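You operate a simulated robot arm through the tools that you are given. There is no shell and no other tool. Be economical: measure what you need, move in short steps, check, and stop when the job is done.

Carry out the task below with a simulated robot arm. There is one attempt and no reset: what you move stays moved.

## Task
Spin the blue-cap and green-cap tubes at MID, then rack them again.
Fine: opposite wells of the small centrifuge, one full run; back into the teal rack; the lid ends shut.

The check looks at the end state, three seconds after you hand in, the way a careful person would. Anything else that was tipped, shoved, dropped, spilled or broken makes it a failure. A push-on lid holds only when it is set on centred and level and pressed home; a screw cap is set on level and turned clockwise until tight.

## Robot
A 6-joint arm with a two-finger parallel gripper, fixed in place. Base frame: the origin is at the foot of the arm, x ahead of it, y to its left, z up. Units: mm, rad, N and s.
With the tool pointing down near the work surface it reaches from about 360 to 760 mm from the base axis. Its first joint turns from -1.152 to 1.152 rad. Payload 2.45 kg.
Tool frame: the origin (TCP) lies between the finger pads and is the grasp point; the fingertips stand 24 mm ahead of it; z points along the fingers, y is the line along which they close. The gripper opens to 68 mm. The fingers are 17 mm wide and 10 mm thick; the gripper's body (40 by 70 mm) begins 41 mm behind the TCP.
Orientation is that of the tool frame in the base frame, as [roll, pitch, yaw] about the fixed x, y, z axes, in that order (R = Rz(yaw) Ry(pitch) Rx(roll)). With the fingers straight down and closing along the base's y, the tool's x points along the base's -x, its y along +y and its z along -z.

## Interface
- The arm moves only by the tool servo_tool. Its argument "increments" is a list of rows, each a list of 3 entries, a list of its own where there are three numbers: the closure in counts, from 0 (fully open) to 255 (shut), then the shift along the base's x, y, z in mm, then the turn, a rotation vector about the base's x, y, z in rad. In form: [[fingers, [x, y, z], [ax, ay, az]], ...]. A call has 1 to 8 rows; each row is the pose to reach, as a shift and turn from the pose commanded when the call began. Rows are played at 5 a second. More than 50 mm and 0.15 rad between two rows, or a gripper value outside its range, and nothing of the call is played. A pose out of reach is approached as far as the arm can. The call stops where the force on the tool passes 90 N (or 10 N more than at its start, if that is more) or the arm is blocked; 0.2 s more then pass. The fingers move at their own pace (about 108 mm/s each) and stop on an object; they squeeze with about 22 N. The grip force told is the motor's: it shows also when the fingers shut on nothing. Time passes only in rows, and 0.2 s behind the last, so rows that repeat a pose let the fingers close. The reply holds the time, the measured pose of the TCP, the force on the tool along the base axes, the opening and the grip force, in the units named above and with some noise, with the torque about the TCP (base axes, N m) and any sound that the robot's microphone picked up.
- Cameras (640 x 400 px; columns grow to the right, rows downward): "scene" is fixed at [176.3, 430.9, 1453.1]; the picture's right is [-0.58, -0.81, 0.00], its down [-0.54, 0.39, -0.75] and it looks along [0.61, -0.43, -0.67] (base axes); focal length 319 px, centre (320, 200). "wrist" rides on the gripper at [84, 11, -75] in the tool frame; the picture's right is [-0.13, 0.99, 0.00], its down [-0.60, -0.08, -0.79] and it looks along [-0.79, -0.10, 0.61] (tool axes); focal length 251 px, centre (320, 200).
- camera(camera): a new picture of that camera. It takes no simulated time.
- measure_at(camera, pixels): for up to 12 pixels [column, row] of the newest picture of that camera ("zoom" is the newest enlarged one), the place [x, y, z] in the base frame of the surface seen there, good to about 2 mm. It takes no simulated time.
- enlarge(camera, box): a new picture of the part [left, top, right, bottom] of that camera's present view, enlarged. It takes no simulated time.
- job_done(): hands the job in; it is judged then, once.

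Work in short steps. Measure before you move; look again where a grasp or a placing could have gone wrong, and mend it. You have 80 turns and 38 pictures in all, those below and enlarged ones among them. Open the gripper and draw the arm clear of the work before you hand the job in, unless the task says otherwise; then end with one line.

The tools are called after ">>>" as a command line: name --argument value ..., lists and objects as JSON in quotes. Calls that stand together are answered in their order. servo_tool: Moves the arm, as the interface text tells. Its arguments: {"type":"object","properties":{"increments":{"type":"array","items":{"type":"array"}}},"required":["increments"]} The other tools are called the same way: camera (camera) takes a picture; measure_at (camera, pixels) gives the place of the surface under pixels of a picture; enlarge (camera, box) takes an enlarged picture of a part of a camera's view; job_done () hands the job in.

At the start:

```text
time_s: 0.0
eef_pos: [440.5, 78.2, 1209.2]
orientation: [-3.141, 0.001, 3.141]
ft_force: [-0.1, -0.1, 0.5]
moment: [-0.02, 0.01, 0.01]
grip_width: 68.1
grip_force: 0.0
```

scene: 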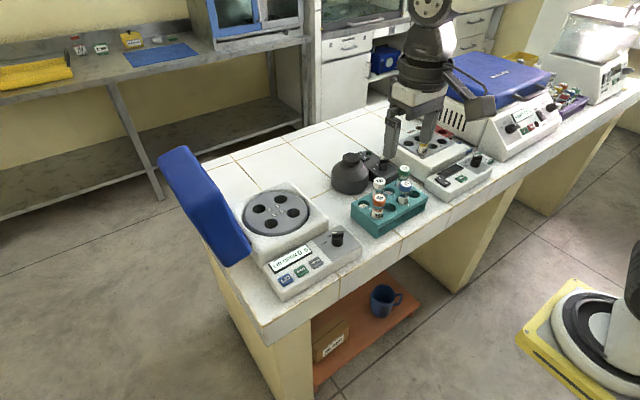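
wrist: 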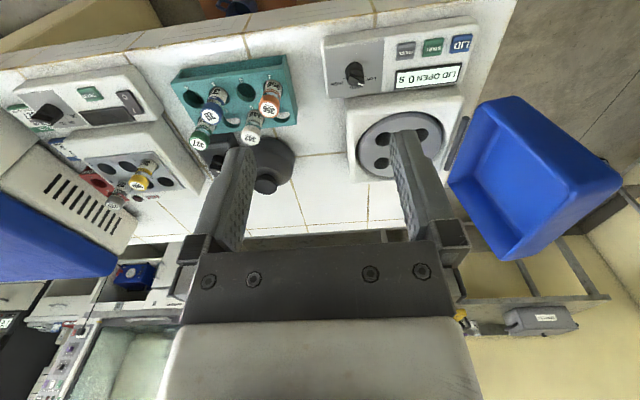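

The small centrifuge (open, blue lid) is on the scene's left, around (285,220), and the teal rack is at (388,205). I'll enlarge both for detail.

>>> enlarge --camera "scene" --box '[330, 150, 450, 240]'

>>> enlarge --camera "scene" --box '[150, 140, 370, 305]'

>>> enlarge --camera "wrist" --box '[150, 20, 520, 220]'

```text
4.44 times, centred on (390, 195) of scene
```

zoom: 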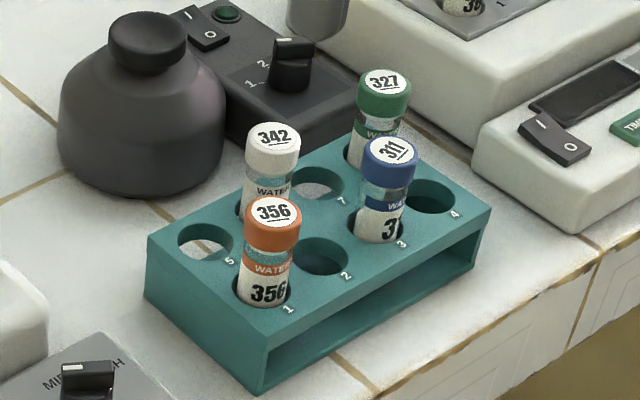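

```text
2.42 times, centred on (260, 222) of scene
```

zoom: 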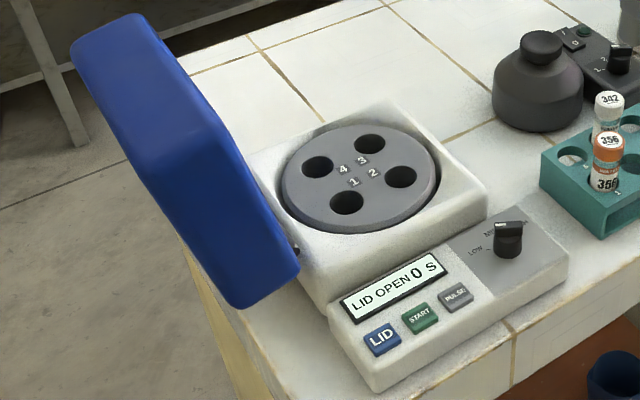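

```text
1.73 times, centred on (335, 120) of wrist
```

zoom: 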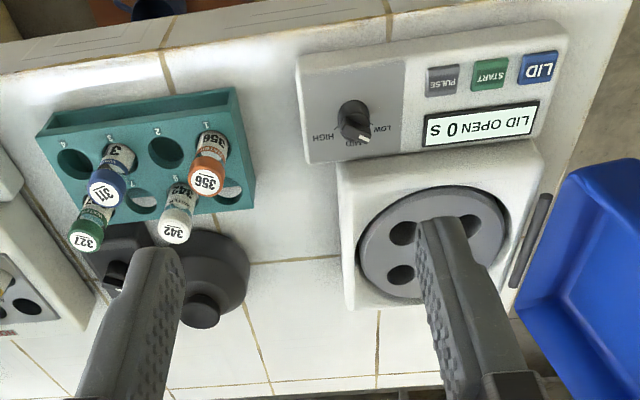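

Blue (311) stands in rack well 3, green (327) in well 8. I'll measure the caps, rack, rotor, knob, buttons and lid.

>>> measure_at --camera "zoom" --pixels '[[103, 195], [83, 241], [176, 230], [205, 180], [165, 152], [75, 165], [355, 105], [355, 138], [318, 140], [537, 69], [489, 74], [442, 80]]'

>>> measure_at --camera "scene" --pixels '[[259, 208], [280.6, 199], [293.4, 212.5], [271, 223], [276, 212], [253, 229], [300, 195], [315, 215], [200, 200], [165, 155], [185, 148], [246, 250]]'

>>> enlarge --camera "scene" --box '[270, 220, 360, 290]'

```text
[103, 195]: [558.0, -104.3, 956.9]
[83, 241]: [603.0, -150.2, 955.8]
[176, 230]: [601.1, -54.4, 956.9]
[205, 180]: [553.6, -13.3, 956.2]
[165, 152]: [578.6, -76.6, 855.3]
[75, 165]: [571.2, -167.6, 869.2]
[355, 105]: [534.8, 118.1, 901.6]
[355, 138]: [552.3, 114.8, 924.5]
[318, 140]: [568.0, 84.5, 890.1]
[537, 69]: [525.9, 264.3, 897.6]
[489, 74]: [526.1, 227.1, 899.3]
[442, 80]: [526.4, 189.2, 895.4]
```

```text
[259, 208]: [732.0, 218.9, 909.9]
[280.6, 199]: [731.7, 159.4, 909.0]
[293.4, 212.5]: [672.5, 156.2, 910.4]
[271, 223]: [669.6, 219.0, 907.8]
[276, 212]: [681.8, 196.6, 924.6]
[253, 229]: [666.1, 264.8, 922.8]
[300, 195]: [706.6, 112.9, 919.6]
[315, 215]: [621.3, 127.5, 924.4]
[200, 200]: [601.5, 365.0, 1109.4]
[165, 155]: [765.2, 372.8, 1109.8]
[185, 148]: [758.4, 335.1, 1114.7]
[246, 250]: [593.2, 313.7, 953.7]
```

```text
5.71 times, centred on (315, 255) of scene
```

zoom: 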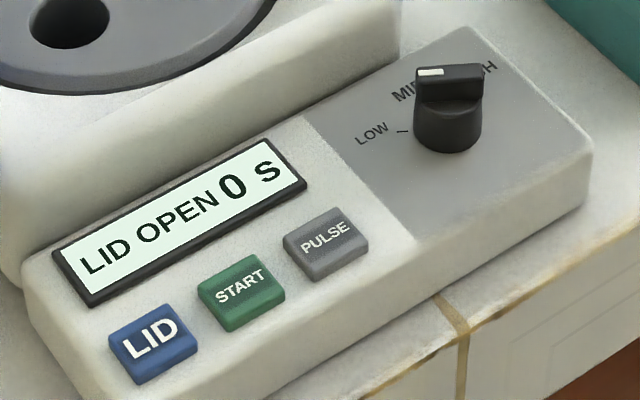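

The knob is a bladed one at about (450,85) in the zoom; I'll measure it and then bring the tool above it to read the scale from the wrist camera.

>>> measure_at --camera "zoom" --pixels '[[422, 72], [436, 72], [476, 69], [450, 71], [402, 131], [400, 93], [448, 140], [500, 150], [153, 336], [240, 285], [325, 238]]'

>>> servo_tool --increments '[[0, [15, 10, -40], [0, 0, 0]], [0, [30, 20, -80], [0, 0, 0]], [0, [45, 25, -120], [0, 0, 0]], [0, [60, 32, -160], [0, 0, 0]], [0, [75, 38, -200], [0, 0, 0]]]'

>>> camera --camera "wrist"

```text
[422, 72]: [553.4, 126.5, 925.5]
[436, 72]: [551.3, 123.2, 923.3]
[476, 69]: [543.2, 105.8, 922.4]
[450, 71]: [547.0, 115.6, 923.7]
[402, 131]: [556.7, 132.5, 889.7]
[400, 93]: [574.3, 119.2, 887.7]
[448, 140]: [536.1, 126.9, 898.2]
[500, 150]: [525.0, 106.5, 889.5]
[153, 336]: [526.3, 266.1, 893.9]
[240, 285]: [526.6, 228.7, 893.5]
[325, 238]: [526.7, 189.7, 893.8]
```

```text
time_s: 1.2
eef_pos: [518.5, 115.2, 1009.5]
orientation: [3.141, 0.002, 3.139]
ft_force: [0.6, -0.2, -1.7]
moment: [0.0, 0.02, -0.01]
grip_width: 68.0
grip_force: 0.1
```

```text
31 pictures are left
```

wrist: 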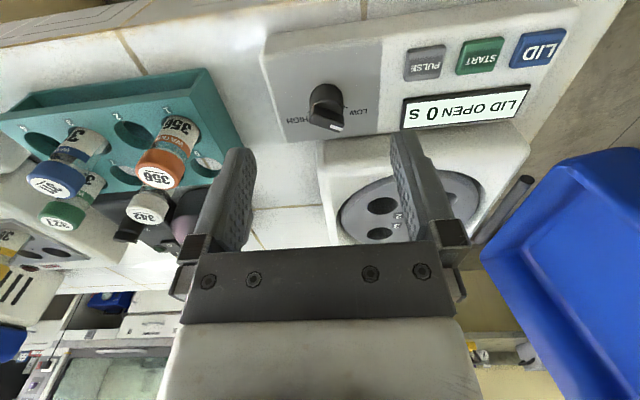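

The pointer's white end seems to aim at LOW (+y side). I'll enlarge to find the tick marks.

>>> enlarge --camera "wrist" --box '[270, 60, 390, 145]'

```text
4.71 times, centred on (330, 102) of wrist
```

zoom: 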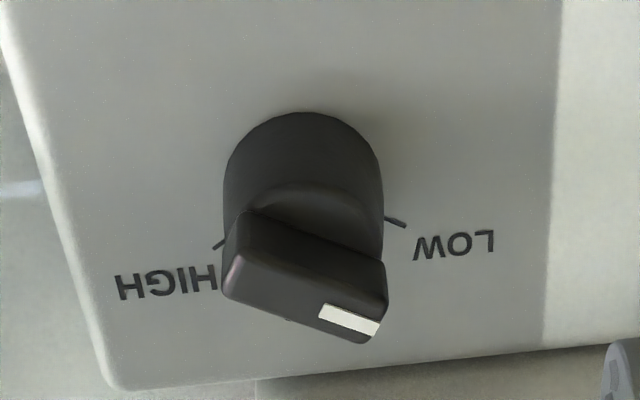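

>>> measure_at --camera "zoom" --pixels '[[396, 223], [219, 244], [289, 319], [245, 240], [375, 300], [375, 327], [232, 282], [305, 270], [455, 243], [175, 282]]'

```text
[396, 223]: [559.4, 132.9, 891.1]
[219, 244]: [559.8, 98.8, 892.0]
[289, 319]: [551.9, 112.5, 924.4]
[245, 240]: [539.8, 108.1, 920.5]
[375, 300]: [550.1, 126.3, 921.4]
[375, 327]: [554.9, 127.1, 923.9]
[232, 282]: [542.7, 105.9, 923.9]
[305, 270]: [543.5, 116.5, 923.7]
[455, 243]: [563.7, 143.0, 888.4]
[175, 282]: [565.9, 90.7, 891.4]
```

Pointer is on LOW (about 60° towards +y); MID is straight along +x, halfway between ticks at y=133 and y=99. I'll turn the gripper +1.1 rad above the knob centre (547,116), part closed.

>>> servo_tool --increments '[[110, [5, 0, -5], [0, 0, 0.1375]], [110, [10, 0, -10], [0, 0, 0.275]], [110, [14, 0, -15], [0, 0, 0.4125]], [110, [18, 0, -20], [0, 0, 0.55]], [110, [22, 0, -25], [0, 0, 0.6875]], [110, [26, 1, -30], [0, 0, 0.825]], [110, [29, 1, -35], [0, 0, 0.9625]], [110, [29, 1, -40], [0, 0, 1.1]]]'

>>> camera --camera "wrist"

```text
time_s: 3.0
eef_pos: [546.2, 116.2, 968.7]
orientation: [-3.141, 0.001, -2.041]
ft_force: [-0.5, -0.6, 0.6]
moment: [0.0, 0.01, 0.0]
grip_width: 38.7
grip_force: 0.0
```

```text
29 pictures are left
```

wrist: 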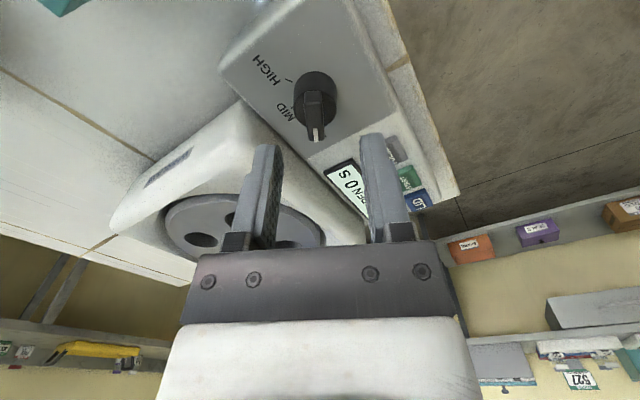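

The blade lines up between the fingers (315,120). I'll narrow the fingers, descend to z≈934 and grip.

>>> servo_tool --increments '[[155, [0.5, 0, -10], [0, 0, 0]], [155, [0.5, 0, -22], [0, 0, 0]], [155, [0.5, 0, -34], [0, 0, 0]], [255, [0.5, 0, -34], [0, 0, 0]], [255, [0.5, 0, -34], [0, 0, 0]]]'

```text
time_s: 4.2
eef_pos: [547.5, 116.1, 936.1]
orientation: [-3.136, 0.005, -2.043]
ft_force: [18.9, -15.7, 1.2]
moment: [-0.1, -0.08, -0.54]
grip_width: 10.4
grip_force: 31.8
```

The blade is gripped (10.4 mm). Now I turn it -1.1 rad so that it points along +x (MID).

>>> servo_tool --increments '[[255, [0, 0, 0], [0, 0, -0.14]], [255, [0, 0, 0], [0, 0, -0.28]], [255, [0, 0, 0], [0, 0, -0.42]], [255, [0, 0, 0], [0, 0, -0.56]], [255, [0, 0, 0], [0, 0, -0.7]], [255, [0, 0, 0], [0, 0, -0.84]], [255, [0, 0, 0], [0, 0, -0.97]], [255, [0, 0, 0], [0, 0, -1.1]]]'

```text
time_s: 6.0
eef_pos: [548.0, 117.5, 935.8]
orientation: [3.139, 0.007, 3.138]
ft_force: [18.3, -22.2, 16.7]
moment: [-0.45, -0.96, -0.05]
grip_width: 10.1
grip_force: 31.3
```

Now I release and rise, then look at the knob.

>>> servo_tool --increments '[[155, [0, 0, 0], [0, 0, 0]], [155, [0, 0, 0], [0, 0, 0]], [155, [0, 0, 30], [0, 0, 0]], [120, [-10, 0, 70], [0, 0, 0]], [0, [-30, 0, 110], [0, 0, 0]]]'

>>> enlarge --camera "wrist" --box '[270, 30, 390, 115]'

```text
time_s: 7.2
eef_pos: [514.7, 115.8, 1043.3]
orientation: [-3.141, 0.001, 3.139]
ft_force: [0.1, -0.1, 0.4]
moment: [-0.01, 0.01, 0.0]
grip_width: 68.1
grip_force: 0.1
```

```text
4.71 times, centred on (330, 72) of wrist
```

zoom: 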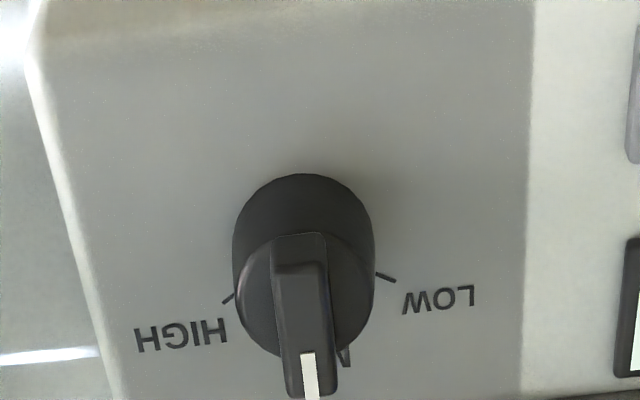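

The knob points to MID. Next I move above the blue cap at (557,-104) and look for fine alignment.

>>> servo_tool --increments '[[0, [8, -44, 0], [0, 0, 0]], [0, [17, -88, 0], [0, 0, 0]], [0, [26, -132, 0], [0, 0, 0]], [0, [35, -176, 0], [0, 0, 0]], [0, [42, -220, -10], [0, 0, 0]], [0, [42, -220, -30], [0, 0, 0]]]'

>>> camera --camera "wrist"

```text
time_s: 8.6
eef_pos: [557.2, -102.2, 1013.2]
orientation: [-3.14, 0.0, 3.141]
ft_force: [0.4, 0.2, -0.3]
moment: [0.02, -0.04, 0.0]
grip_width: 68.0
grip_force: 0.1
```

```text
27 pictures are left
```

wrist: 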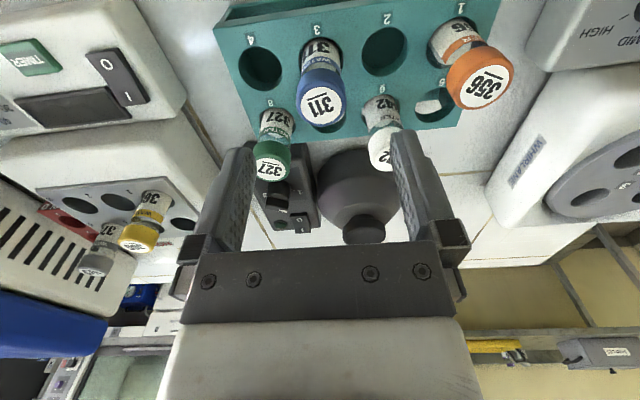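

I'll measure cap tops (edges left/right) and the rack surface around them.

>>> measure_at --camera "wrist" --pixels '[[323, 105], [301, 106], [344, 103], [325, 124], [269, 170], [257, 168], [283, 170], [380, 155], [262, 66], [384, 50], [345, 120], [285, 75]]'

```text
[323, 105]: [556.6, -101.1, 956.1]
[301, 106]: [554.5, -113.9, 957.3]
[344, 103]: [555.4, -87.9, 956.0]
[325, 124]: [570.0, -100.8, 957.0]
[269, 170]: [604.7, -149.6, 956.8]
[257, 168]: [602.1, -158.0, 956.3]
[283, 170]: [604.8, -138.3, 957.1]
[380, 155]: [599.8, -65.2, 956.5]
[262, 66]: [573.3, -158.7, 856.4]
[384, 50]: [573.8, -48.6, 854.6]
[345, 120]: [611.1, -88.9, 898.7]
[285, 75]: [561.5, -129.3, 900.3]
```

Blue cap centre is (556.5,-101), top z 957, rack top z 900. I descend to z≈945 and grip the cap.

>>> servo_tool --increments '[[0, [-0.5, 1.2, -25], [0, 0, 0]], [0, [-0.5, 1.2, -50], [0, 0, 0]], [0, [-0.5, 1.2, -68], [0, 0, 0]], [255, [-0.5, 1.2, -68], [0, 0, 0]], [255, [-0.5, 1.2, -68], [0, 0, 0]], [255, [-0.5, 1.2, -68], [0, 0, 0]]]'

```text
time_s: 10.0
eef_pos: [557.8, -102.3, 947.0]
orientation: [-3.14, -0.001, -3.141]
ft_force: [-1.1, -0.1, -0.6]
moment: [0.06, 0.03, 0.01]
grip_width: 28.7
grip_force: 22.1
```

Gripped (28.7 mm). I lift straight up and check.

>>> servo_tool --increments '[[255, [0, 0, 20], [0, 0, 0]], [255, [0, 0, 50], [0, 0, 0]], [255, [0, 0, 85], [0, 0, 0]], [255, [0, 0, 120], [0, 0, 0]]]'

>>> camera --camera "wrist"

>>> enlarge --camera "scene" --box '[340, 120, 460, 220]'

```text
time_s: 11.0
eef_pos: [557.7, -99.6, 1067.1]
orientation: [3.14, 0.0, -3.14]
ft_force: [0.9, 0.1, -0.4]
moment: [-0.01, 0.01, -0.01]
grip_width: 28.6
grip_force: 21.8
```

```text
26 pictures are left
```

wrist: 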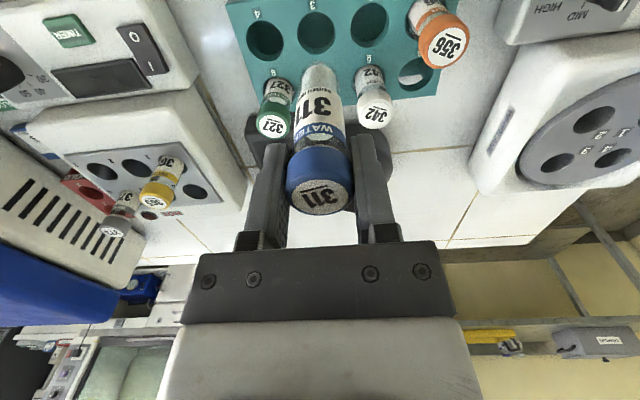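

```text
4.00 times, centred on (400, 170) of scene
```

zoom: 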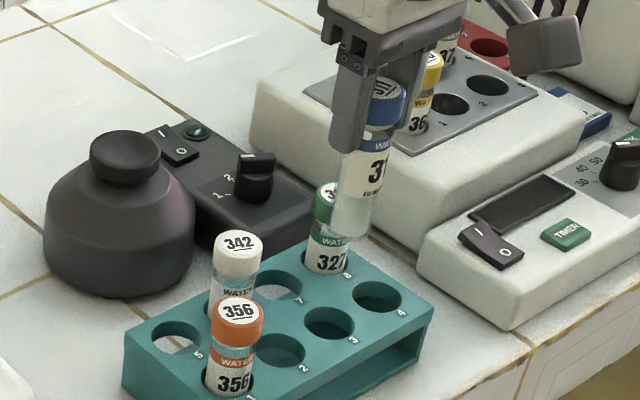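

The blue tube is held straight, with free lifting. I'll measure the tube bottom, well 3 of the rack, and the rotor wells' rims.

>>> measure_at --camera "zoom" --pixels '[[349, 232], [388, 85], [352, 180], [380, 130], [308, 322], [353, 326], [329, 308], [330, 338]]'

>>> enlarge --camera "scene" --box '[230, 175, 330, 240]'

```text
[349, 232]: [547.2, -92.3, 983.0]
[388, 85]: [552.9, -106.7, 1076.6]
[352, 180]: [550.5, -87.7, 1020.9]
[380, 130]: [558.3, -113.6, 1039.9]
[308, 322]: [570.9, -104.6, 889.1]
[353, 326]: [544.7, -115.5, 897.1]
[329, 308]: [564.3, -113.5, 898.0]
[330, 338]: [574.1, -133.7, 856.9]
```

```text
6.15 times, centred on (280, 208) of scene
```

zoom: 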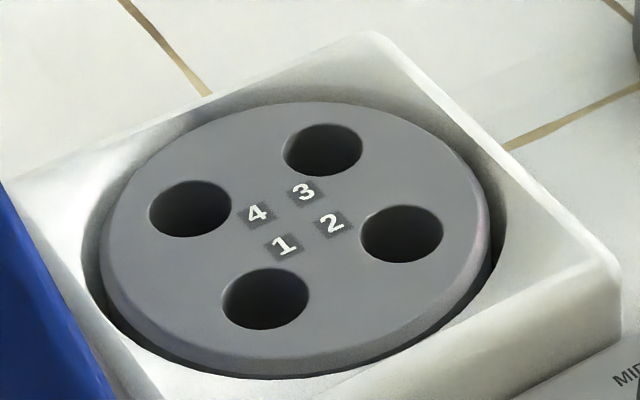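

I measure just outside the rims of wells 1 and 3.

>>> measure_at --camera "zoom" --pixels '[[219, 300], [312, 297], [265, 265], [267, 332], [280, 152], [365, 149], [322, 121], [325, 181], [145, 212], [446, 235], [298, 218]]'

```text
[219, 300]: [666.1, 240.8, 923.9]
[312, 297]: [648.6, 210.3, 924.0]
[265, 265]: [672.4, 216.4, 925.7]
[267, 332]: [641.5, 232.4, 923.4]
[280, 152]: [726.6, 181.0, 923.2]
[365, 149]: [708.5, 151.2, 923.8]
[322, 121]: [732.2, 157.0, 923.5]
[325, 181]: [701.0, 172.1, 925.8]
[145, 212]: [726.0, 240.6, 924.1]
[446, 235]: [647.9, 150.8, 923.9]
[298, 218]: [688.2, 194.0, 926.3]
```

Rotor top z≈924; well 1 centre ≈(657,225), well 3 ≈(717,165). I carry the blue tube above well 1.

>>> servo_tool --increments '[[255, [0, 5, 12], [0, 0, 0]], [255, [10, 48, 18], [0, 0, 0]], [255, [26, 94, 18], [0, 0, 0]], [255, [42, 141, 18], [0, 0, 0]], [255, [58, 188, 18], [0, 0, 0]], [255, [74, 235, 18], [0, 0, 0]], [255, [90, 282, 18], [0, 0, 0]], [255, [100.5, 326.5, 18], [0, 0, 0]]]'

>>> servo_tool --increments '[[255, [0, 0, -20], [0, 0, 0]], [255, [0, 0, -40], [0, 0, 0]], [255, [0, 0, -58], [0, 0, 0]]]'

>>> enlarge --camera "scene" --box '[230, 155, 330, 240]'

>>> camera --camera "wrist"

```text
time_s: 12.8
eef_pos: [658.6, 226.4, 1086.1]
orientation: [3.141, 0.002, 3.14]
ft_force: [0.6, 0.6, -0.5]
moment: [-0.03, 0.02, 0.0]
grip_width: 28.7
grip_force: 21.6
```

```text
time_s: 13.6
eef_pos: [659.3, 223.8, 1026.9]
orientation: [3.141, 0.003, 3.139]
ft_force: [-0.5, -0.6, -0.7]
moment: [0.01, 0.02, 0.0]
grip_width: 28.6
grip_force: 21.5
```

```text
4.71 times, centred on (280, 198) of scene
```

zoom: 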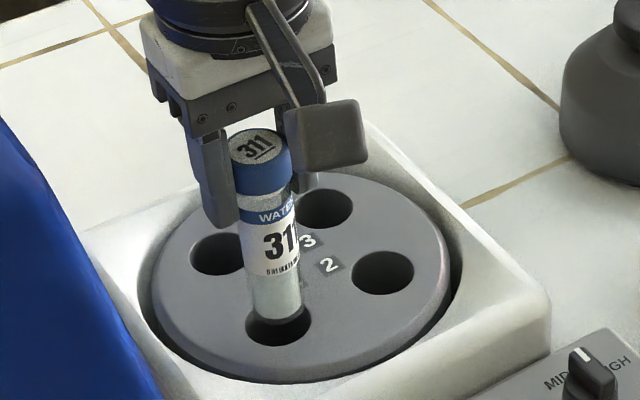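

```text
22 pictures are left
```

wrist: 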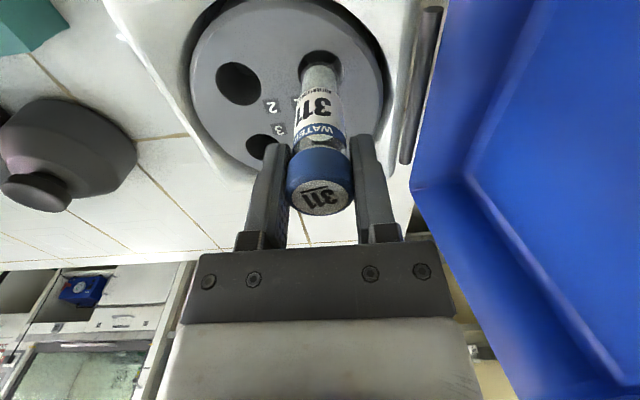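

The tube bottom sits centred above well 1 (scene zoom 278,312 above the hole at 279,327). I lower stepwise, watching force.

>>> servo_tool --increments '[[255, [0, 0, -10], [0, 0, 0]], [255, [0, 0, -20], [0, 0, 0]], [255, [0, 0, -30], [0, 0, 0]], [255, [0, 0, -40], [0, 0, 0]]]'

```text
time_s: 14.6
eef_pos: [657.0, 224.9, 986.0]
orientation: [-3.141, 0.002, 3.14]
ft_force: [3.0, 0.4, -1.4]
moment: [0.03, -0.27, -0.04]
grip_width: 28.7
grip_force: 21.9
```

Slight side contact (Fx 3 N); I shift +1.5 mm in x and continue down.

>>> servo_tool --increments '[[255, [1.5, 0, -3], [0, 0, 0]], [255, [1.5, 0, -8], [0, 0, 0]], [255, [1.5, 0, -12], [0, 0, 0]]]'

```text
time_s: 15.4
eef_pos: [659.1, 224.6, 973.1]
orientation: [3.141, 0.0, -3.142]
ft_force: [-0.2, 0.6, -3.0]
moment: [0.03, -0.06, 0.01]
grip_width: 28.9
grip_force: 22.3
```

>>> servo_tool --increments '[[255, [0, 0, -3], [0, 0, 0]], [255, [0, 0, -6], [0, 0, 0]]]'

```text
time_s: 16.0
eef_pos: [658.8, 225.1, 970.5]
orientation: [-3.141, 0.001, 3.14]
ft_force: [-2.4, -0.8, 9.8]
moment: [-0.08, 0.27, 0.01]
grip_width: 28.5
grip_force: 22.0
```

Bottomed (Fz≈10 N at z 970). I release partly and withdraw upward.

>>> servo_tool --increments '[[90, [0, 0, -4], [0, 0, 0]], [90, [0, 0, -4], [0, 0, 0]], [90, [0, 0, 20], [0, 0, 0]], [90, [0, 0, 60], [0, 0, 0]], [60, [0, 0, 100], [0, 0, 0]]]'

>>> enlarge --camera "scene" --box '[230, 155, 330, 240]'

```text
time_s: 17.2
eef_pos: [657.1, 223.0, 1069.2]
orientation: [3.141, 0.0, 3.14]
ft_force: [-0.2, 0.2, 0.5]
moment: [0.02, 0.01, -0.02]
grip_width: 52.4
grip_force: 0.0
```

```text
4.71 times, centred on (280, 198) of scene
```

zoom: 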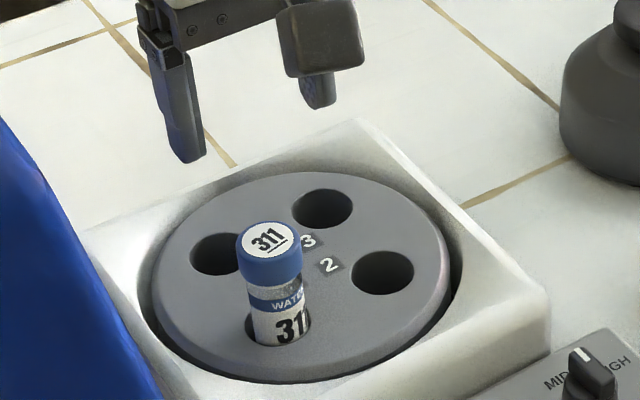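

Blue is seated well in well 1. Next, above green at (603,-148).

>>> servo_tool --increments '[[60, [-7, -46, 0], [0, 0, 0]], [60, [-14, -93, 0], [0, 0, 0]], [60, [-21, -140, 0], [0, 0, 0]], [60, [-28, -187, 0], [0, 0, 0]], [60, [-35, -234, 0], [0, 0, 0]], [60, [-42, -281, 0], [0, 0, 0]], [60, [-49, -328, -20], [0, 0, 0]], [60, [-55.5, -373, -50], [0, 0, 0]]]'

>>> camera --camera "wrist"

```text
refused: row 7 steps farther than a row can; nothing moved
```

```text
20 pictures are left
```

wrist: 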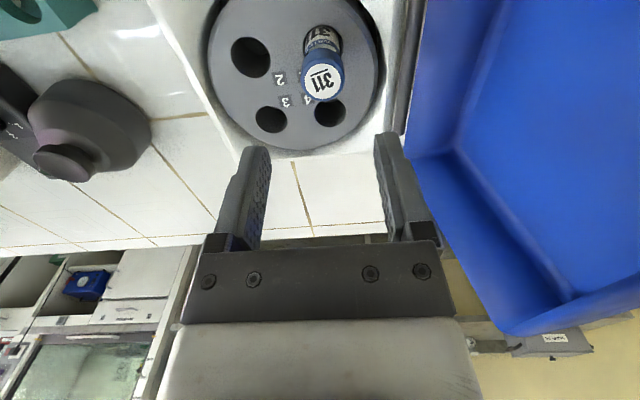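

Nothing moved as a row was too long; I redo the traverse without the descent.

>>> servo_tool --increments '[[60, [-7, -46, 0], [0, 0, 0]], [60, [-14, -93, 0], [0, 0, 0]], [60, [-21, -140, 0], [0, 0, 0]], [60, [-28, -187, 0], [0, 0, 0]], [60, [-35, -234, 0], [0, 0, 0]], [60, [-42, -281, 0], [0, 0, 0]], [60, [-49, -328, 0], [0, 0, 0]], [60, [-55.5, -373, 0], [0, 0, 0]]]'

>>> servo_tool --increments '[[60, [0, 0, -25], [0, 0, 0]], [60, [0, 0, -54], [0, 0, 0]]]'

>>> camera --camera "wrist"

```text
time_s: 19.0
eef_pos: [603.6, -145.9, 1069.8]
orientation: [3.141, -0.001, 3.141]
ft_force: [-0.1, -0.3, -0.4]
moment: [-0.01, 0.02, -0.01]
grip_width: 52.0
grip_force: 0.1
```

```text
time_s: 19.6
eef_pos: [602.8, -147.9, 1014.1]
orientation: [3.141, 0.001, 3.14]
ft_force: [-0.7, -0.7, -0.4]
moment: [0.0, 0.02, 0.0]
grip_width: 51.6
grip_force: 0.0
```

```text
19 pictures are left
```

wrist: 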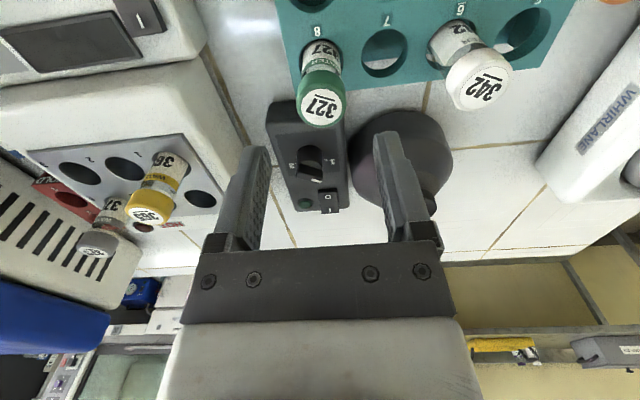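

>>> measure_at --camera "wrist" --pixels '[[324, 106], [302, 108], [346, 103], [325, 126], [300, 105], [215, 100], [237, 150], [310, 110], [318, 155], [390, 30], [361, 55], [409, 50]]'

```text
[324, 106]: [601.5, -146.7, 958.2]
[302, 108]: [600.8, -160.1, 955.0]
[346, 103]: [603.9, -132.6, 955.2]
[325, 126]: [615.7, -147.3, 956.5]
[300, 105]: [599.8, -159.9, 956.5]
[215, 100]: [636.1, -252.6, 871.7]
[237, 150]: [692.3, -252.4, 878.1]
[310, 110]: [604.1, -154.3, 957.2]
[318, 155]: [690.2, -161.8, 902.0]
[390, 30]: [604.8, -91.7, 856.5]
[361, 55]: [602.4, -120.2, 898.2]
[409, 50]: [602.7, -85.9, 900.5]
```

Green cap centre ≈(602,-146.7), everything clear around. I descend and grip.

>>> servo_tool --increments '[[60, [-0.7, 1.2, -25], [0, 0, 0]], [60, [-0.7, 1.2, -50], [0, 0, 0]], [60, [-0.7, 1.2, -68], [0, 0, 0]], [255, [-0.7, 1.2, -68], [0, 0, 0]], [255, [-0.7, 1.2, -68], [0, 0, 0]], [255, [-0.7, 1.2, -68], [0, 0, 0]]]'

>>> servo_tool --increments '[[255, [0, 0, 20], [0, 0, 0]], [255, [0, 0, 50], [0, 0, 0]], [255, [0, 0, 95], [0, 0, 0]], [255, [0, 0, 138], [0, 0, 0]]]'

```text
time_s: 21.0
eef_pos: [601.5, -146.3, 948.1]
orientation: [-3.141, 0.001, -3.141]
ft_force: [1.1, 0.6, -0.2]
moment: [0.01, -0.04, 0.0]
grip_width: 28.8
grip_force: 21.6
```

```text
time_s: 22.0
eef_pos: [600.7, -145.7, 1086.3]
orientation: [-3.141, 0.0, 3.141]
ft_force: [0.1, 0.4, 0.0]
moment: [0.01, 0.01, -0.01]
grip_width: 29.2
grip_force: 21.8
```

Green is held. I carry it to above well 3 (718,165).

>>> servo_tool --increments '[[255, [14.5, 39, 0], [0, 0, 0]], [255, [29, 78, 0], [0, 0, 0]], [255, [43.5, 117, 0], [0, 0, 0]], [255, [58, 156, 0], [0, 0, 0]], [255, [72.5, 195, 0], [0, 0, 0]], [255, [87, 234, 0], [0, 0, 0]], [255, [101.5, 273, 0], [0, 0, 0]], [255, [115.7, 312, 0], [0, 0, 0]]]'

>>> servo_tool --increments '[[255, [0, 0, -20], [0, 0, 0]], [255, [0, 0, -40], [0, 0, 0]], [255, [0, 0, -58], [0, 0, 0]]]'

>>> enlarge --camera "scene" --box '[230, 155, 330, 240]'

>>> camera --camera "wrist"

```text
time_s: 23.8
eef_pos: [719.0, 164.0, 1083.7]
orientation: [3.141, 0.0, 3.14]
ft_force: [-0.3, 0.6, -0.2]
moment: [0.01, 0.02, 0.0]
grip_width: 29.0
grip_force: 21.9
```

```text
time_s: 24.6
eef_pos: [718.0, 164.3, 1025.5]
orientation: [3.141, 0.002, 3.141]
ft_force: [-0.4, -0.7, -0.5]
moment: [-0.04, 0.0, -0.01]
grip_width: 28.8
grip_force: 22.3
```

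```text
4.71 times, centred on (280, 198) of scene
```

zoom: 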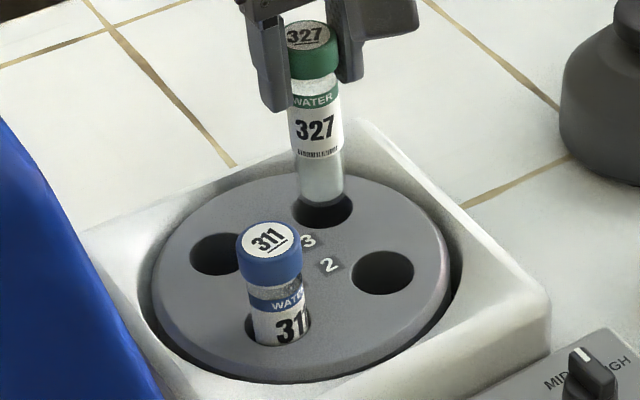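

```text
17 pictures are left
```

wrist: 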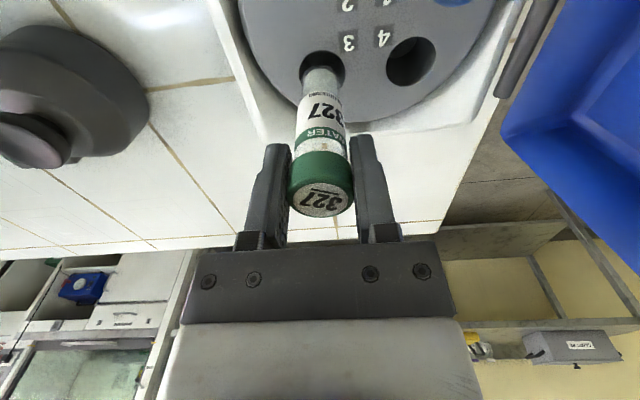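

Aligned over well 3 (322,195 above hole 323,208). I lower.

>>> servo_tool --increments '[[255, [0, 0, -10], [0, 0, 0]], [255, [0, 0, -20], [0, 0, 0]], [255, [0, 0, -30], [0, 0, 0]], [255, [0, 0, -40], [0, 0, 0]]]'

```text
time_s: 25.6
eef_pos: [717.1, 164.7, 985.3]
orientation: [3.141, 0.002, 3.14]
ft_force: [0.0, 0.5, -2.0]
moment: [-0.03, -0.02, 0.03]
grip_width: 29.2
grip_force: 21.6
```

>>> servo_tool --increments '[[255, [0, 0, -8], [0, 0, 0]], [255, [0, 0, -14], [0, 0, 0]], [255, [0, 0, -19], [0, 0, 0]]]'

```text
time_s: 26.4
eef_pos: [720.1, 165.1, 971.3]
orientation: [-3.142, 0.006, 3.141]
ft_force: [-4.5, -2.0, 14.8]
moment: [-0.08, 0.38, 0.0]
grip_width: 28.8
grip_force: 22.3
```

Bottomed at z≈970. I release and rise, then check the lid geometry.

>>> servo_tool --increments '[[90, [0, 0, 2], [0, 0, 0]], [90, [0, 0, 2], [0, 0, 0]], [90, [0, 0, 25], [0, 0, 0]], [90, [0, 0, 65], [0, 0, 0]], [90, [-10, 0, 110], [0, 0, 0]], [200, [-20, 0, 155], [0, 0, 0]]]'

>>> camera --camera "scene"

```text
time_s: 27.8
eef_pos: [696.9, 164.6, 1119.9]
orientation: [-3.141, -0.001, -3.141]
ft_force: [0.2, -0.3, -0.3]
moment: [-0.01, 0.0, 0.0]
grip_width: 14.6
grip_force: 0.1
```

```text
16 pictures are left
```

scene: 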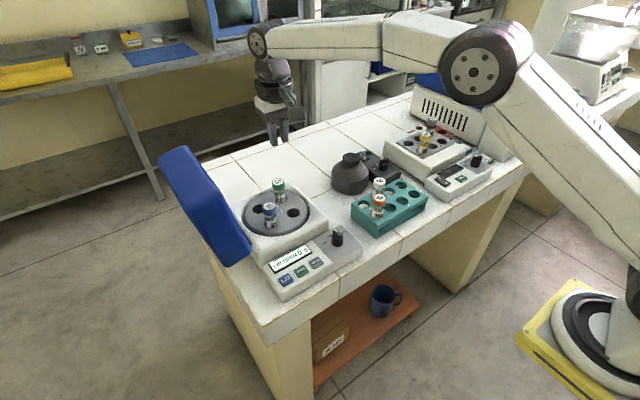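

Both tubes are seated opposite. Now I measure the lid's outline.

>>> measure_at --camera "scene" --pixels '[[164, 155], [186, 148], [210, 180], [247, 238], [228, 262], [190, 205], [222, 262], [205, 235], [215, 210], [235, 225], [250, 247], [176, 180]]'

```text
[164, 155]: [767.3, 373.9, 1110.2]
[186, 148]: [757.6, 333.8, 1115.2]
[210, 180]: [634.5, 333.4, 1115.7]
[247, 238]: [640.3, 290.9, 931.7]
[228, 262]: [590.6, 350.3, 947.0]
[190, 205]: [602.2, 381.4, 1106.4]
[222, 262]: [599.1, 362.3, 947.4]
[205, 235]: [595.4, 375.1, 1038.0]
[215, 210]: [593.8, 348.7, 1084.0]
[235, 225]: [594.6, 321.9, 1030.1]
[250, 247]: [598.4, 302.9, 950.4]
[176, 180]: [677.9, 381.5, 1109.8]
```

The lid leans outward: outer face y≈381 at z 1106, x from 593 to ~780, hinge near y≈290, z≈930. I go over it with closed fingers to (615,415) behind the lid, high first.

>>> servo_tool --increments '[[255, [-15, 0, 35], [0, 0, 0]], [255, [-30, 20, 70], [0, 0, 0]], [255, [-43, 62, 75], [0, 0, 0]], [255, [-55, 105, 75], [0, 0, 0]], [255, [-65, 150, 75], [0, 0, 0]], [255, [-75, 195, 75], [0, 0, 0]], [255, [-83, 235, 75], [0, 0, 0]], [255, [-83, 252, 75], [0, 0, 0]]]'

>>> servo_tool --increments '[[255, [0, 0, -25], [0, 0, 0]], [255, [0, 0, -55], [0, 0, 0]], [255, [0, 0, -92], [0, 0, 0]]]'

>>> enlarge --camera "scene" --box '[100, 80, 340, 280]'

```text
time_s: 29.6
eef_pos: [595.7, 400.0, 1188.8]
orientation: [-3.141, -0.001, 3.14]
ft_force: [-0.9, 0.2, 0.8]
moment: [0.02, 0.04, 0.04]
grip_width: 0.1
grip_force: 22.2
out of reach, approached as far as the arm can: row 6, 7, 8
```

```text
time_s: 30.4
eef_pos: [597.5, 399.6, 1132.3]
orientation: [3.115, 0.037, 3.14]
ft_force: [2.6, 2.1, 9.1]
moment: [0.0, -0.01, 0.0]
grip_width: 0.0
grip_force: 22.1
stopped in row 3: the force on the tool passed its limit at 110 N (the readings are from after the stop); the commanded pose is now the measured one
```

```text
2.00 times, centred on (220, 180) of scene
```

zoom: 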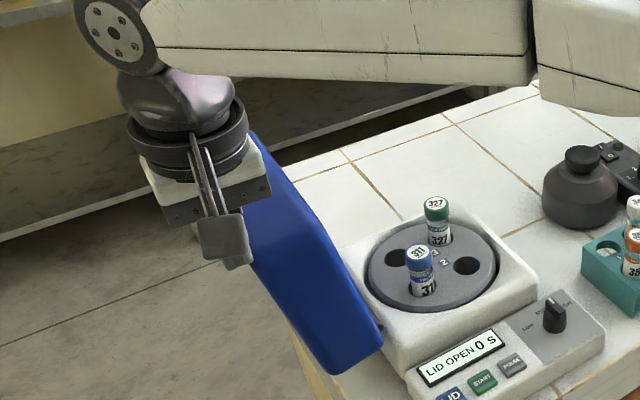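

The fingertip met the lid's top outer edge at the reach limit. I back up, tilt the tool about y so the fingers reach outward (+x), which gives more reach, then go farther in y.

>>> servo_tool --increments '[[255, [0, 0, 30], [-0.027, 0, 0]], [255, [0, 0, 60], [-0.027, -0.1, 0]], [255, [0, 0, 65], [-0.027, -0.24, 0]], [255, [0, 0, 65], [-0.027, -0.38, 0]], [255, [8, 10, 65], [-0.027, -0.48, 0]], [255, [18, 22, 65], [-0.027, -0.48, 0]], [255, [18, 28, 60], [-0.027, -0.48, 0]]]'

>>> enlarge --camera "scene" --box '[100, 80, 340, 280]'

```text
time_s: 32.0
eef_pos: [615.1, 427.4, 1189.1]
orientation: [-3.138, 0.513, -3.135]
ft_force: [-0.3, -0.1, 0.7]
moment: [0.02, 0.02, -0.01]
grip_width: 0.1
grip_force: 22.2
```

```text
2.00 times, centred on (220, 180) of scene
```

zoom: 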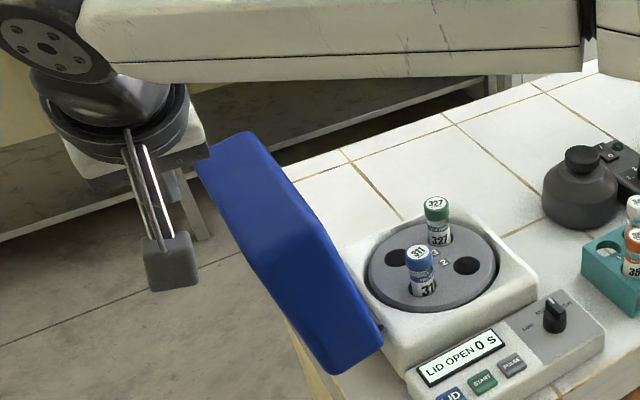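

Now clear behind; I check the lid's outer edge again.

>>> measure_at --camera "zoom" --pixels '[[200, 165], [205, 190], [230, 240], [255, 260], [262, 220], [225, 150], [285, 320], [330, 362]]'

>>> servo_tool --increments '[[255, [0, 0, -30], [0, 0, 0]], [255, [0, 0, -60], [0, 0, 0]], [255, [0, 0, -88], [0, 0, 0]]]'

```text
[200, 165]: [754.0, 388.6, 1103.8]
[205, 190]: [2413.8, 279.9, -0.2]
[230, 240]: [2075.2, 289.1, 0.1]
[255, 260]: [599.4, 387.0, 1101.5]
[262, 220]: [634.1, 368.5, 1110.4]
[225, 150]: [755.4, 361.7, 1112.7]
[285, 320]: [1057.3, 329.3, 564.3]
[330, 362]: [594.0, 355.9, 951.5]
```

```text
time_s: 32.8
eef_pos: [615.2, 429.7, 1101.4]
orientation: [-3.139, 0.512, -3.138]
ft_force: [-0.5, -0.8, 0.2]
moment: [-0.02, -0.02, 0.01]
grip_width: 0.0
grip_force: 21.8
```

Descended behind the lid. I push towards -y slowly.

>>> servo_tool --increments '[[255, [0, -15, 0], [0, 0, 0]], [255, [0, -28, 0], [0, 0, 0]], [255, [0, -40, 2], [0, 0, 0]], [255, [0, -52, 4], [0, 0, 0]], [255, [0, -64, 6], [0, 0, 0]]]'

>>> enlarge --camera "scene" --box '[100, 80, 340, 280]'

```text
time_s: 34.0
eef_pos: [614.9, 362.2, 1107.6]
orientation: [-3.136, 0.51, -3.136]
ft_force: [0.3, 1.7, 2.2]
moment: [-0.01, 0.0, -0.02]
grip_width: 0.2
grip_force: 22.0
```

```text
2.00 times, centred on (220, 180) of scene
```

zoom: 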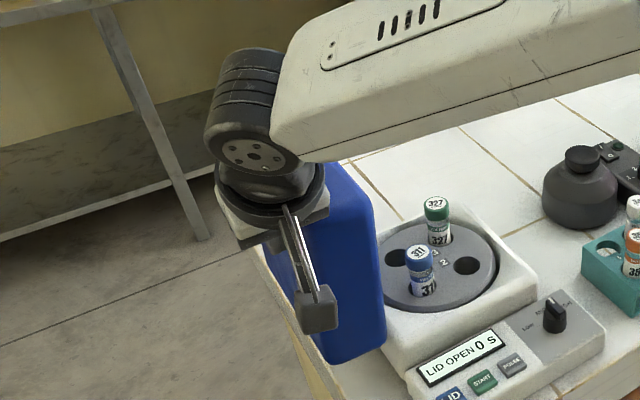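

The lid follows easily (Fy 1.7 N) and is near vertical. I continue pushing.

>>> servo_tool --increments '[[255, [0, -14, 6], [0, 0, 0]], [255, [0, -28, 8], [0, 0, 0]], [255, [0, -42, 8], [0, 0, 0]], [255, [0, -56, 6], [0, 0, 0]], [255, [0, -70, 2], [0, 0, 0]], [255, [0, -84, -4], [0, 0, 0]]]'

>>> enlarge --camera "scene" --box '[100, 80, 340, 280]'

```text
time_s: 35.4
eef_pos: [615.9, 277.8, 1101.8]
orientation: [-3.134, 0.511, -3.134]
ft_force: [0.6, 0.8, 1.6]
moment: [0.03, 0.0, 0.0]
grip_width: 0.0
grip_force: 22.0
```

```text
2.00 times, centred on (220, 180) of scene
```

zoom: 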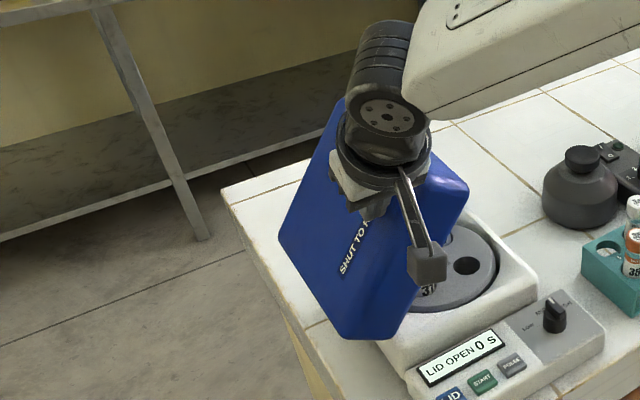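

The lid is ~40° past vertical and follows. I continue along an arc about the hinge.

>>> servo_tool --increments '[[255, [0, -16, -5], [0, 0, 0]], [255, [0, -32, -12], [0, 0, 0]], [255, [0, -48, -20], [0, 0, 0]], [255, [0, -63, -30], [0, 0, 0]], [255, [0, -77, -42], [0, 0, 0]], [255, [0, -89, -55], [0, 0, 0]], [255, [0, -98, -68], [0, 0, 0]], [255, [0, -106, -80], [0, 0, 0]]]'

>>> enlarge --camera "scene" --box '[130, 100, 370, 300]'

```text
time_s: 37.2
eef_pos: [616.2, 174.4, 1023.0]
orientation: [-3.138, 0.512, -3.136]
ft_force: [-0.3, 0.0, -0.2]
moment: [-0.02, -0.01, 0.0]
grip_width: 0.2
grip_force: 22.2
```

```text
2.00 times, centred on (250, 200) of scene
```

zoom: 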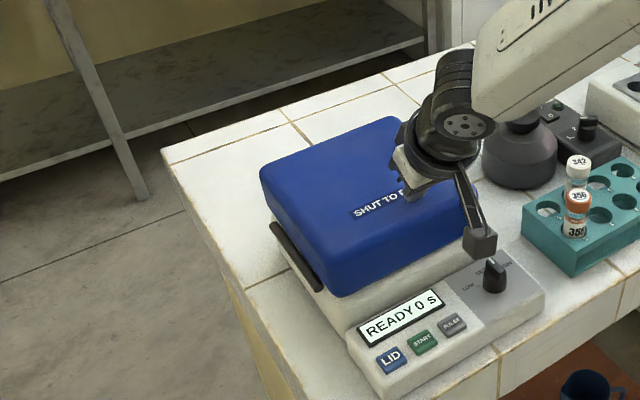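

The lid is shut and display says READY. I lift away, level the tool, and go above START at (526.5,228.5).

>>> servo_tool --increments '[[255, [-5, 0, 25], [0, 0, 0]], [255, [-20, 12, 45], [0, 0.1, 0]], [255, [-40, 24, 45], [0, 0.24, 0]], [255, [-60, 38, 45], [0, 0.38, 0]], [255, [-80, 48, 40], [0, 0.511, 0]], [255, [-89, 54, 0], [0, 0.511, 0]], [255, [-89, 54, -40], [0, 0.511, 0]], [255, [-89, 54, -75], [0, 0.511, 0]]]'

>>> camera --camera "wrist"

```text
time_s: 39.0
eef_pos: [525.8, 227.6, 947.9]
orientation: [-3.141, 0.003, -3.136]
ft_force: [0.1, -0.4, -0.7]
moment: [0.04, -0.01, -0.01]
grip_width: 0.1
grip_force: 22.2
```

```text
10 pictures are left
```

wrist: 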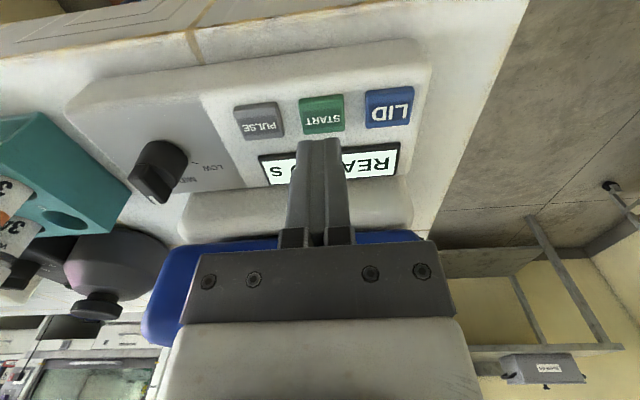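

Fingertips are above START. I press down gently: tips reach ~895 at -29 mm.

>>> servo_tool --increments '[[255, [0.5, 0.8, -15], [0, 0, 0]], [255, [0.5, 0.8, -24], [0, 0, 0]], [255, [0.5, 0.8, -28], [0, 0, 0]], [255, [0.5, 0.8, -31], [0, 0, 0]]]'

```text
time_s: 40.0
eef_pos: [527.3, 229.0, 918.4]
orientation: [-3.14, 0.002, -3.137]
ft_force: [-1.1, 0.4, 2.3]
moment: [0.02, 0.02, 0.02]
grip_width: 0.1
grip_force: 21.7
heard: click
```

A click was heard. I back off and look at the display.

>>> servo_tool --increments '[[255, [0, 0, 10], [0, 0, 0]], [255, [-10, 0, 40], [0, 0, 0]], [255, [-30, 0, 80], [0, 0, 0]]]'

>>> camera --camera "wrist"

```text
time_s: 40.8
eef_pos: [498.9, 228.1, 997.7]
orientation: [-3.139, 0.0, -3.136]
ft_force: [-0.5, -0.4, 0.4]
moment: [-0.01, 0.01, -0.01]
grip_width: 0.1
grip_force: 22.4
```

```text
9 pictures are left
```

wrist: 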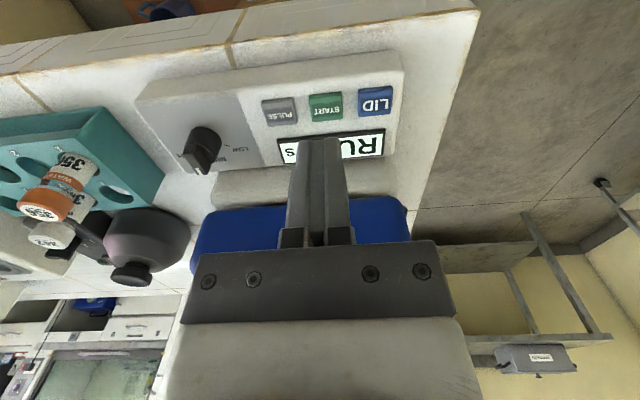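

It's running ("RU…"). I move aside in +y so that the display is visible and wait.

>>> servo_tool --increments '[[255, [0, 40, 0], [0, 0, 0]], [255, [0, 70, 0], [0, 0, 0]], [255, [0, 70, 0], [0, 0, 0]], [255, [0, 70, 0], [0, 0, 0]], [255, [0, 70, 0], [0, 0, 0]], [255, [0, 70, 0], [0, 0, 0]], [255, [0, 70, 0], [0, 0, 0]], [255, [0, 70, 0], [0, 0, 0]]]'

>>> enlarge --camera "wrist" --box '[100, 40, 420, 240]'

```text
time_s: 42.6
eef_pos: [496.2, 297.7, 995.7]
orientation: [-3.14, 0.002, -3.136]
ft_force: [0.0, 0.5, -0.7]
moment: [0.02, 0.03, 0.02]
grip_width: 0.0
grip_force: 21.8
```

```text
2.00 times, centred on (260, 140) of wrist
```

zoom: 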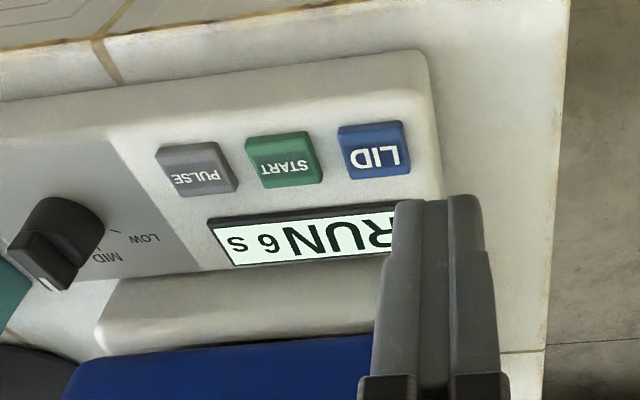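

Display: RUN 6 s, knob on MID. I wait on.

>>> servo_tool --increments '[[255, [0, 0, 0], [0, 0, 0]], [255, [0, 0, 0], [0, 0, 0]], [255, [0, 0, 0], [0, 0, 0]], [255, [0, 0, 0], [0, 0, 0]], [255, [0, 0, 0], [0, 0, 0]], [255, [0, 0, 0], [0, 0, 0]], [255, [0, 0, 0], [0, 0, 0]], [255, [0, 0, 0], [0, 0, 0]]]'

>>> servo_tool --increments '[[255, [0, 0, 0], [0, 0, 0]], [255, [0, 0, 0], [0, 0, 0]], [255, [0, 0, 0], [0, 0, 0]], [255, [0, 0, 0], [0, 0, 0]], [255, [0, 0, 0], [0, 0, 0]], [255, [0, 0, 0], [0, 0, 0]], [255, [0, 0, 0], [0, 0, 0]], [255, [0, 0, 0], [0, 0, 0]]]'

>>> servo_tool --increments '[[255, [0, 0, 0], [0, 0, 0]], [255, [0, 0, 0], [0, 0, 0]], [255, [0, 0, 0], [0, 0, 0]], [255, [0, 0, 0], [0, 0, 0]], [255, [0, 0, 0], [0, 0, 0]], [255, [0, 0, 0], [0, 0, 0]], [255, [0, 0, 0], [0, 0, 0]], [255, [0, 0, 0], [0, 0, 0]]]'

>>> servo_tool --increments '[[255, [0, 0, 0], [0, 0, 0]], [255, [0, 0, 0], [0, 0, 0]], [255, [0, 0, 0], [0, 0, 0]], [255, [0, 0, 0], [0, 0, 0]], [255, [0, 0, 0], [0, 0, 0]], [255, [0, 0, 0], [0, 0, 0]], [255, [0, 0, 0], [0, 0, 0]], [255, [0, 0, 0], [0, 0, 0]]]'

>>> servo_tool --increments '[[255, [0, 0, 0], [0, 0, 0]], [255, [0, 0, 0], [0, 0, 0]], [255, [0, 0, 0], [0, 0, 0]], [255, [0, 0, 0], [0, 0, 0]], [255, [0, 0, 0], [0, 0, 0]], [255, [0, 0, 0], [0, 0, 0]], [255, [0, 0, 0], [0, 0, 0]], [255, [0, 0, 0], [0, 0, 0]]]'

>>> enlarge --camera "wrist" --box '[100, 40, 420, 240]'

```text
time_s: 44.4
eef_pos: [497.8, 298.0, 996.2]
orientation: [-3.14, 0.002, -3.137]
ft_force: [0.4, -0.2, -1.3]
moment: [0.0, 0.01, 0.01]
grip_width: 0.1
grip_force: 22.3
```

```text
time_s: 46.2
eef_pos: [496.7, 296.8, 996.2]
orientation: [-3.139, 0.002, -3.136]
ft_force: [0.3, 0.5, -0.1]
moment: [-0.02, 0.03, -0.03]
grip_width: 0.0
grip_force: 22.4
```

```text
time_s: 48.0
eef_pos: [497.1, 296.4, 994.3]
orientation: [-3.139, 0.002, -3.137]
ft_force: [-0.3, 0.1, -0.3]
moment: [-0.04, -0.01, 0.0]
grip_width: 0.0
grip_force: 21.9
```

```text
time_s: 49.8
eef_pos: [497.2, 297.3, 995.0]
orientation: [-3.14, 0.002, -3.138]
ft_force: [-0.8, 0.0, -0.3]
moment: [0.02, -0.03, -0.01]
grip_width: 0.2
grip_force: 21.8
```

```text
time_s: 51.6
eef_pos: [496.6, 297.8, 996.3]
orientation: [-3.14, 0.002, -3.136]
ft_force: [0.2, 0.2, -0.4]
moment: [0.01, -0.04, 0.01]
grip_width: 0.1
grip_force: 21.8
```

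```text
2.00 times, centred on (260, 140) of wrist
```

zoom: 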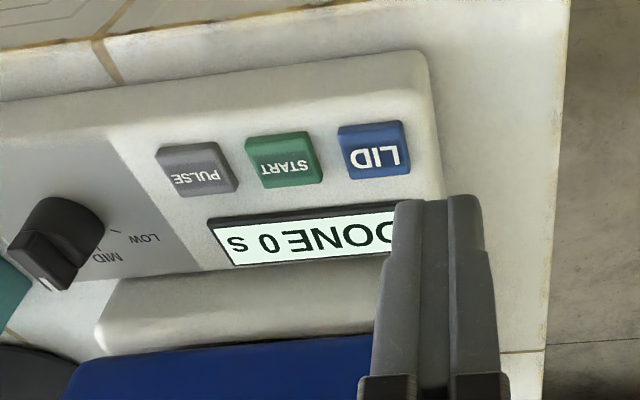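

DONE. I press LID at (526,265.5).

>>> servo_tool --increments '[[255, [15, -16, -20], [0, 0, 0]], [255, [30, -32, -45], [0, 0, 0]], [255, [30, -32, -68], [0, 0, 0]], [255, [30, -32, -76], [0, 0, 0]], [255, [30, -32, -80], [0, 0, 0]]]'

```text
time_s: 52.8
eef_pos: [526.1, 266.8, 915.8]
orientation: [-3.141, 0.003, -3.135]
ft_force: [-1.7, -0.5, 5.2]
moment: [-0.05, 0.06, 0.0]
grip_width: 0.0
grip_force: 22.2
heard: click
```

Click heard. I withdraw up and back (away from the lid) and look at the scene.

>>> servo_tool --increments '[[255, [0, 0, 10], [0, 0, 0]], [255, [-20, -20, 45], [0, 0, 0]], [255, [-40, -50, 80], [0, 0, 0]], [255, [-60, -80, 110], [0, 0, 0]], [255, [-70, -110, 140], [0, 0, 0]], [255, [-70, -150, 160], [0, 0, 0]], [255, [-70, -190, 160], [0, 0, 0]]]'

>>> enlarge --camera "scene" --box '[150, 130, 370, 290]'

```text
refused: row 3 steps farther than a row can; nothing moved
```

```text
2.50 times, centred on (260, 210) of scene
```

zoom: 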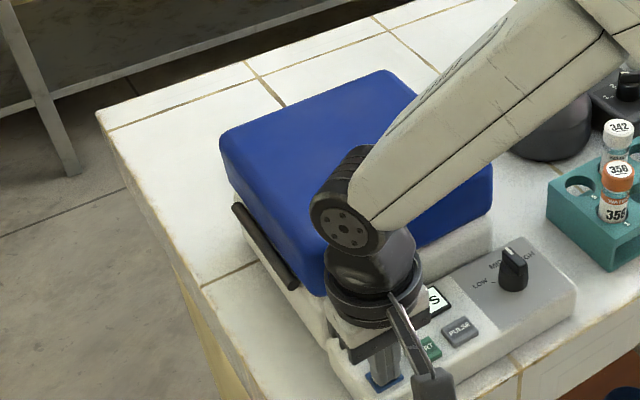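

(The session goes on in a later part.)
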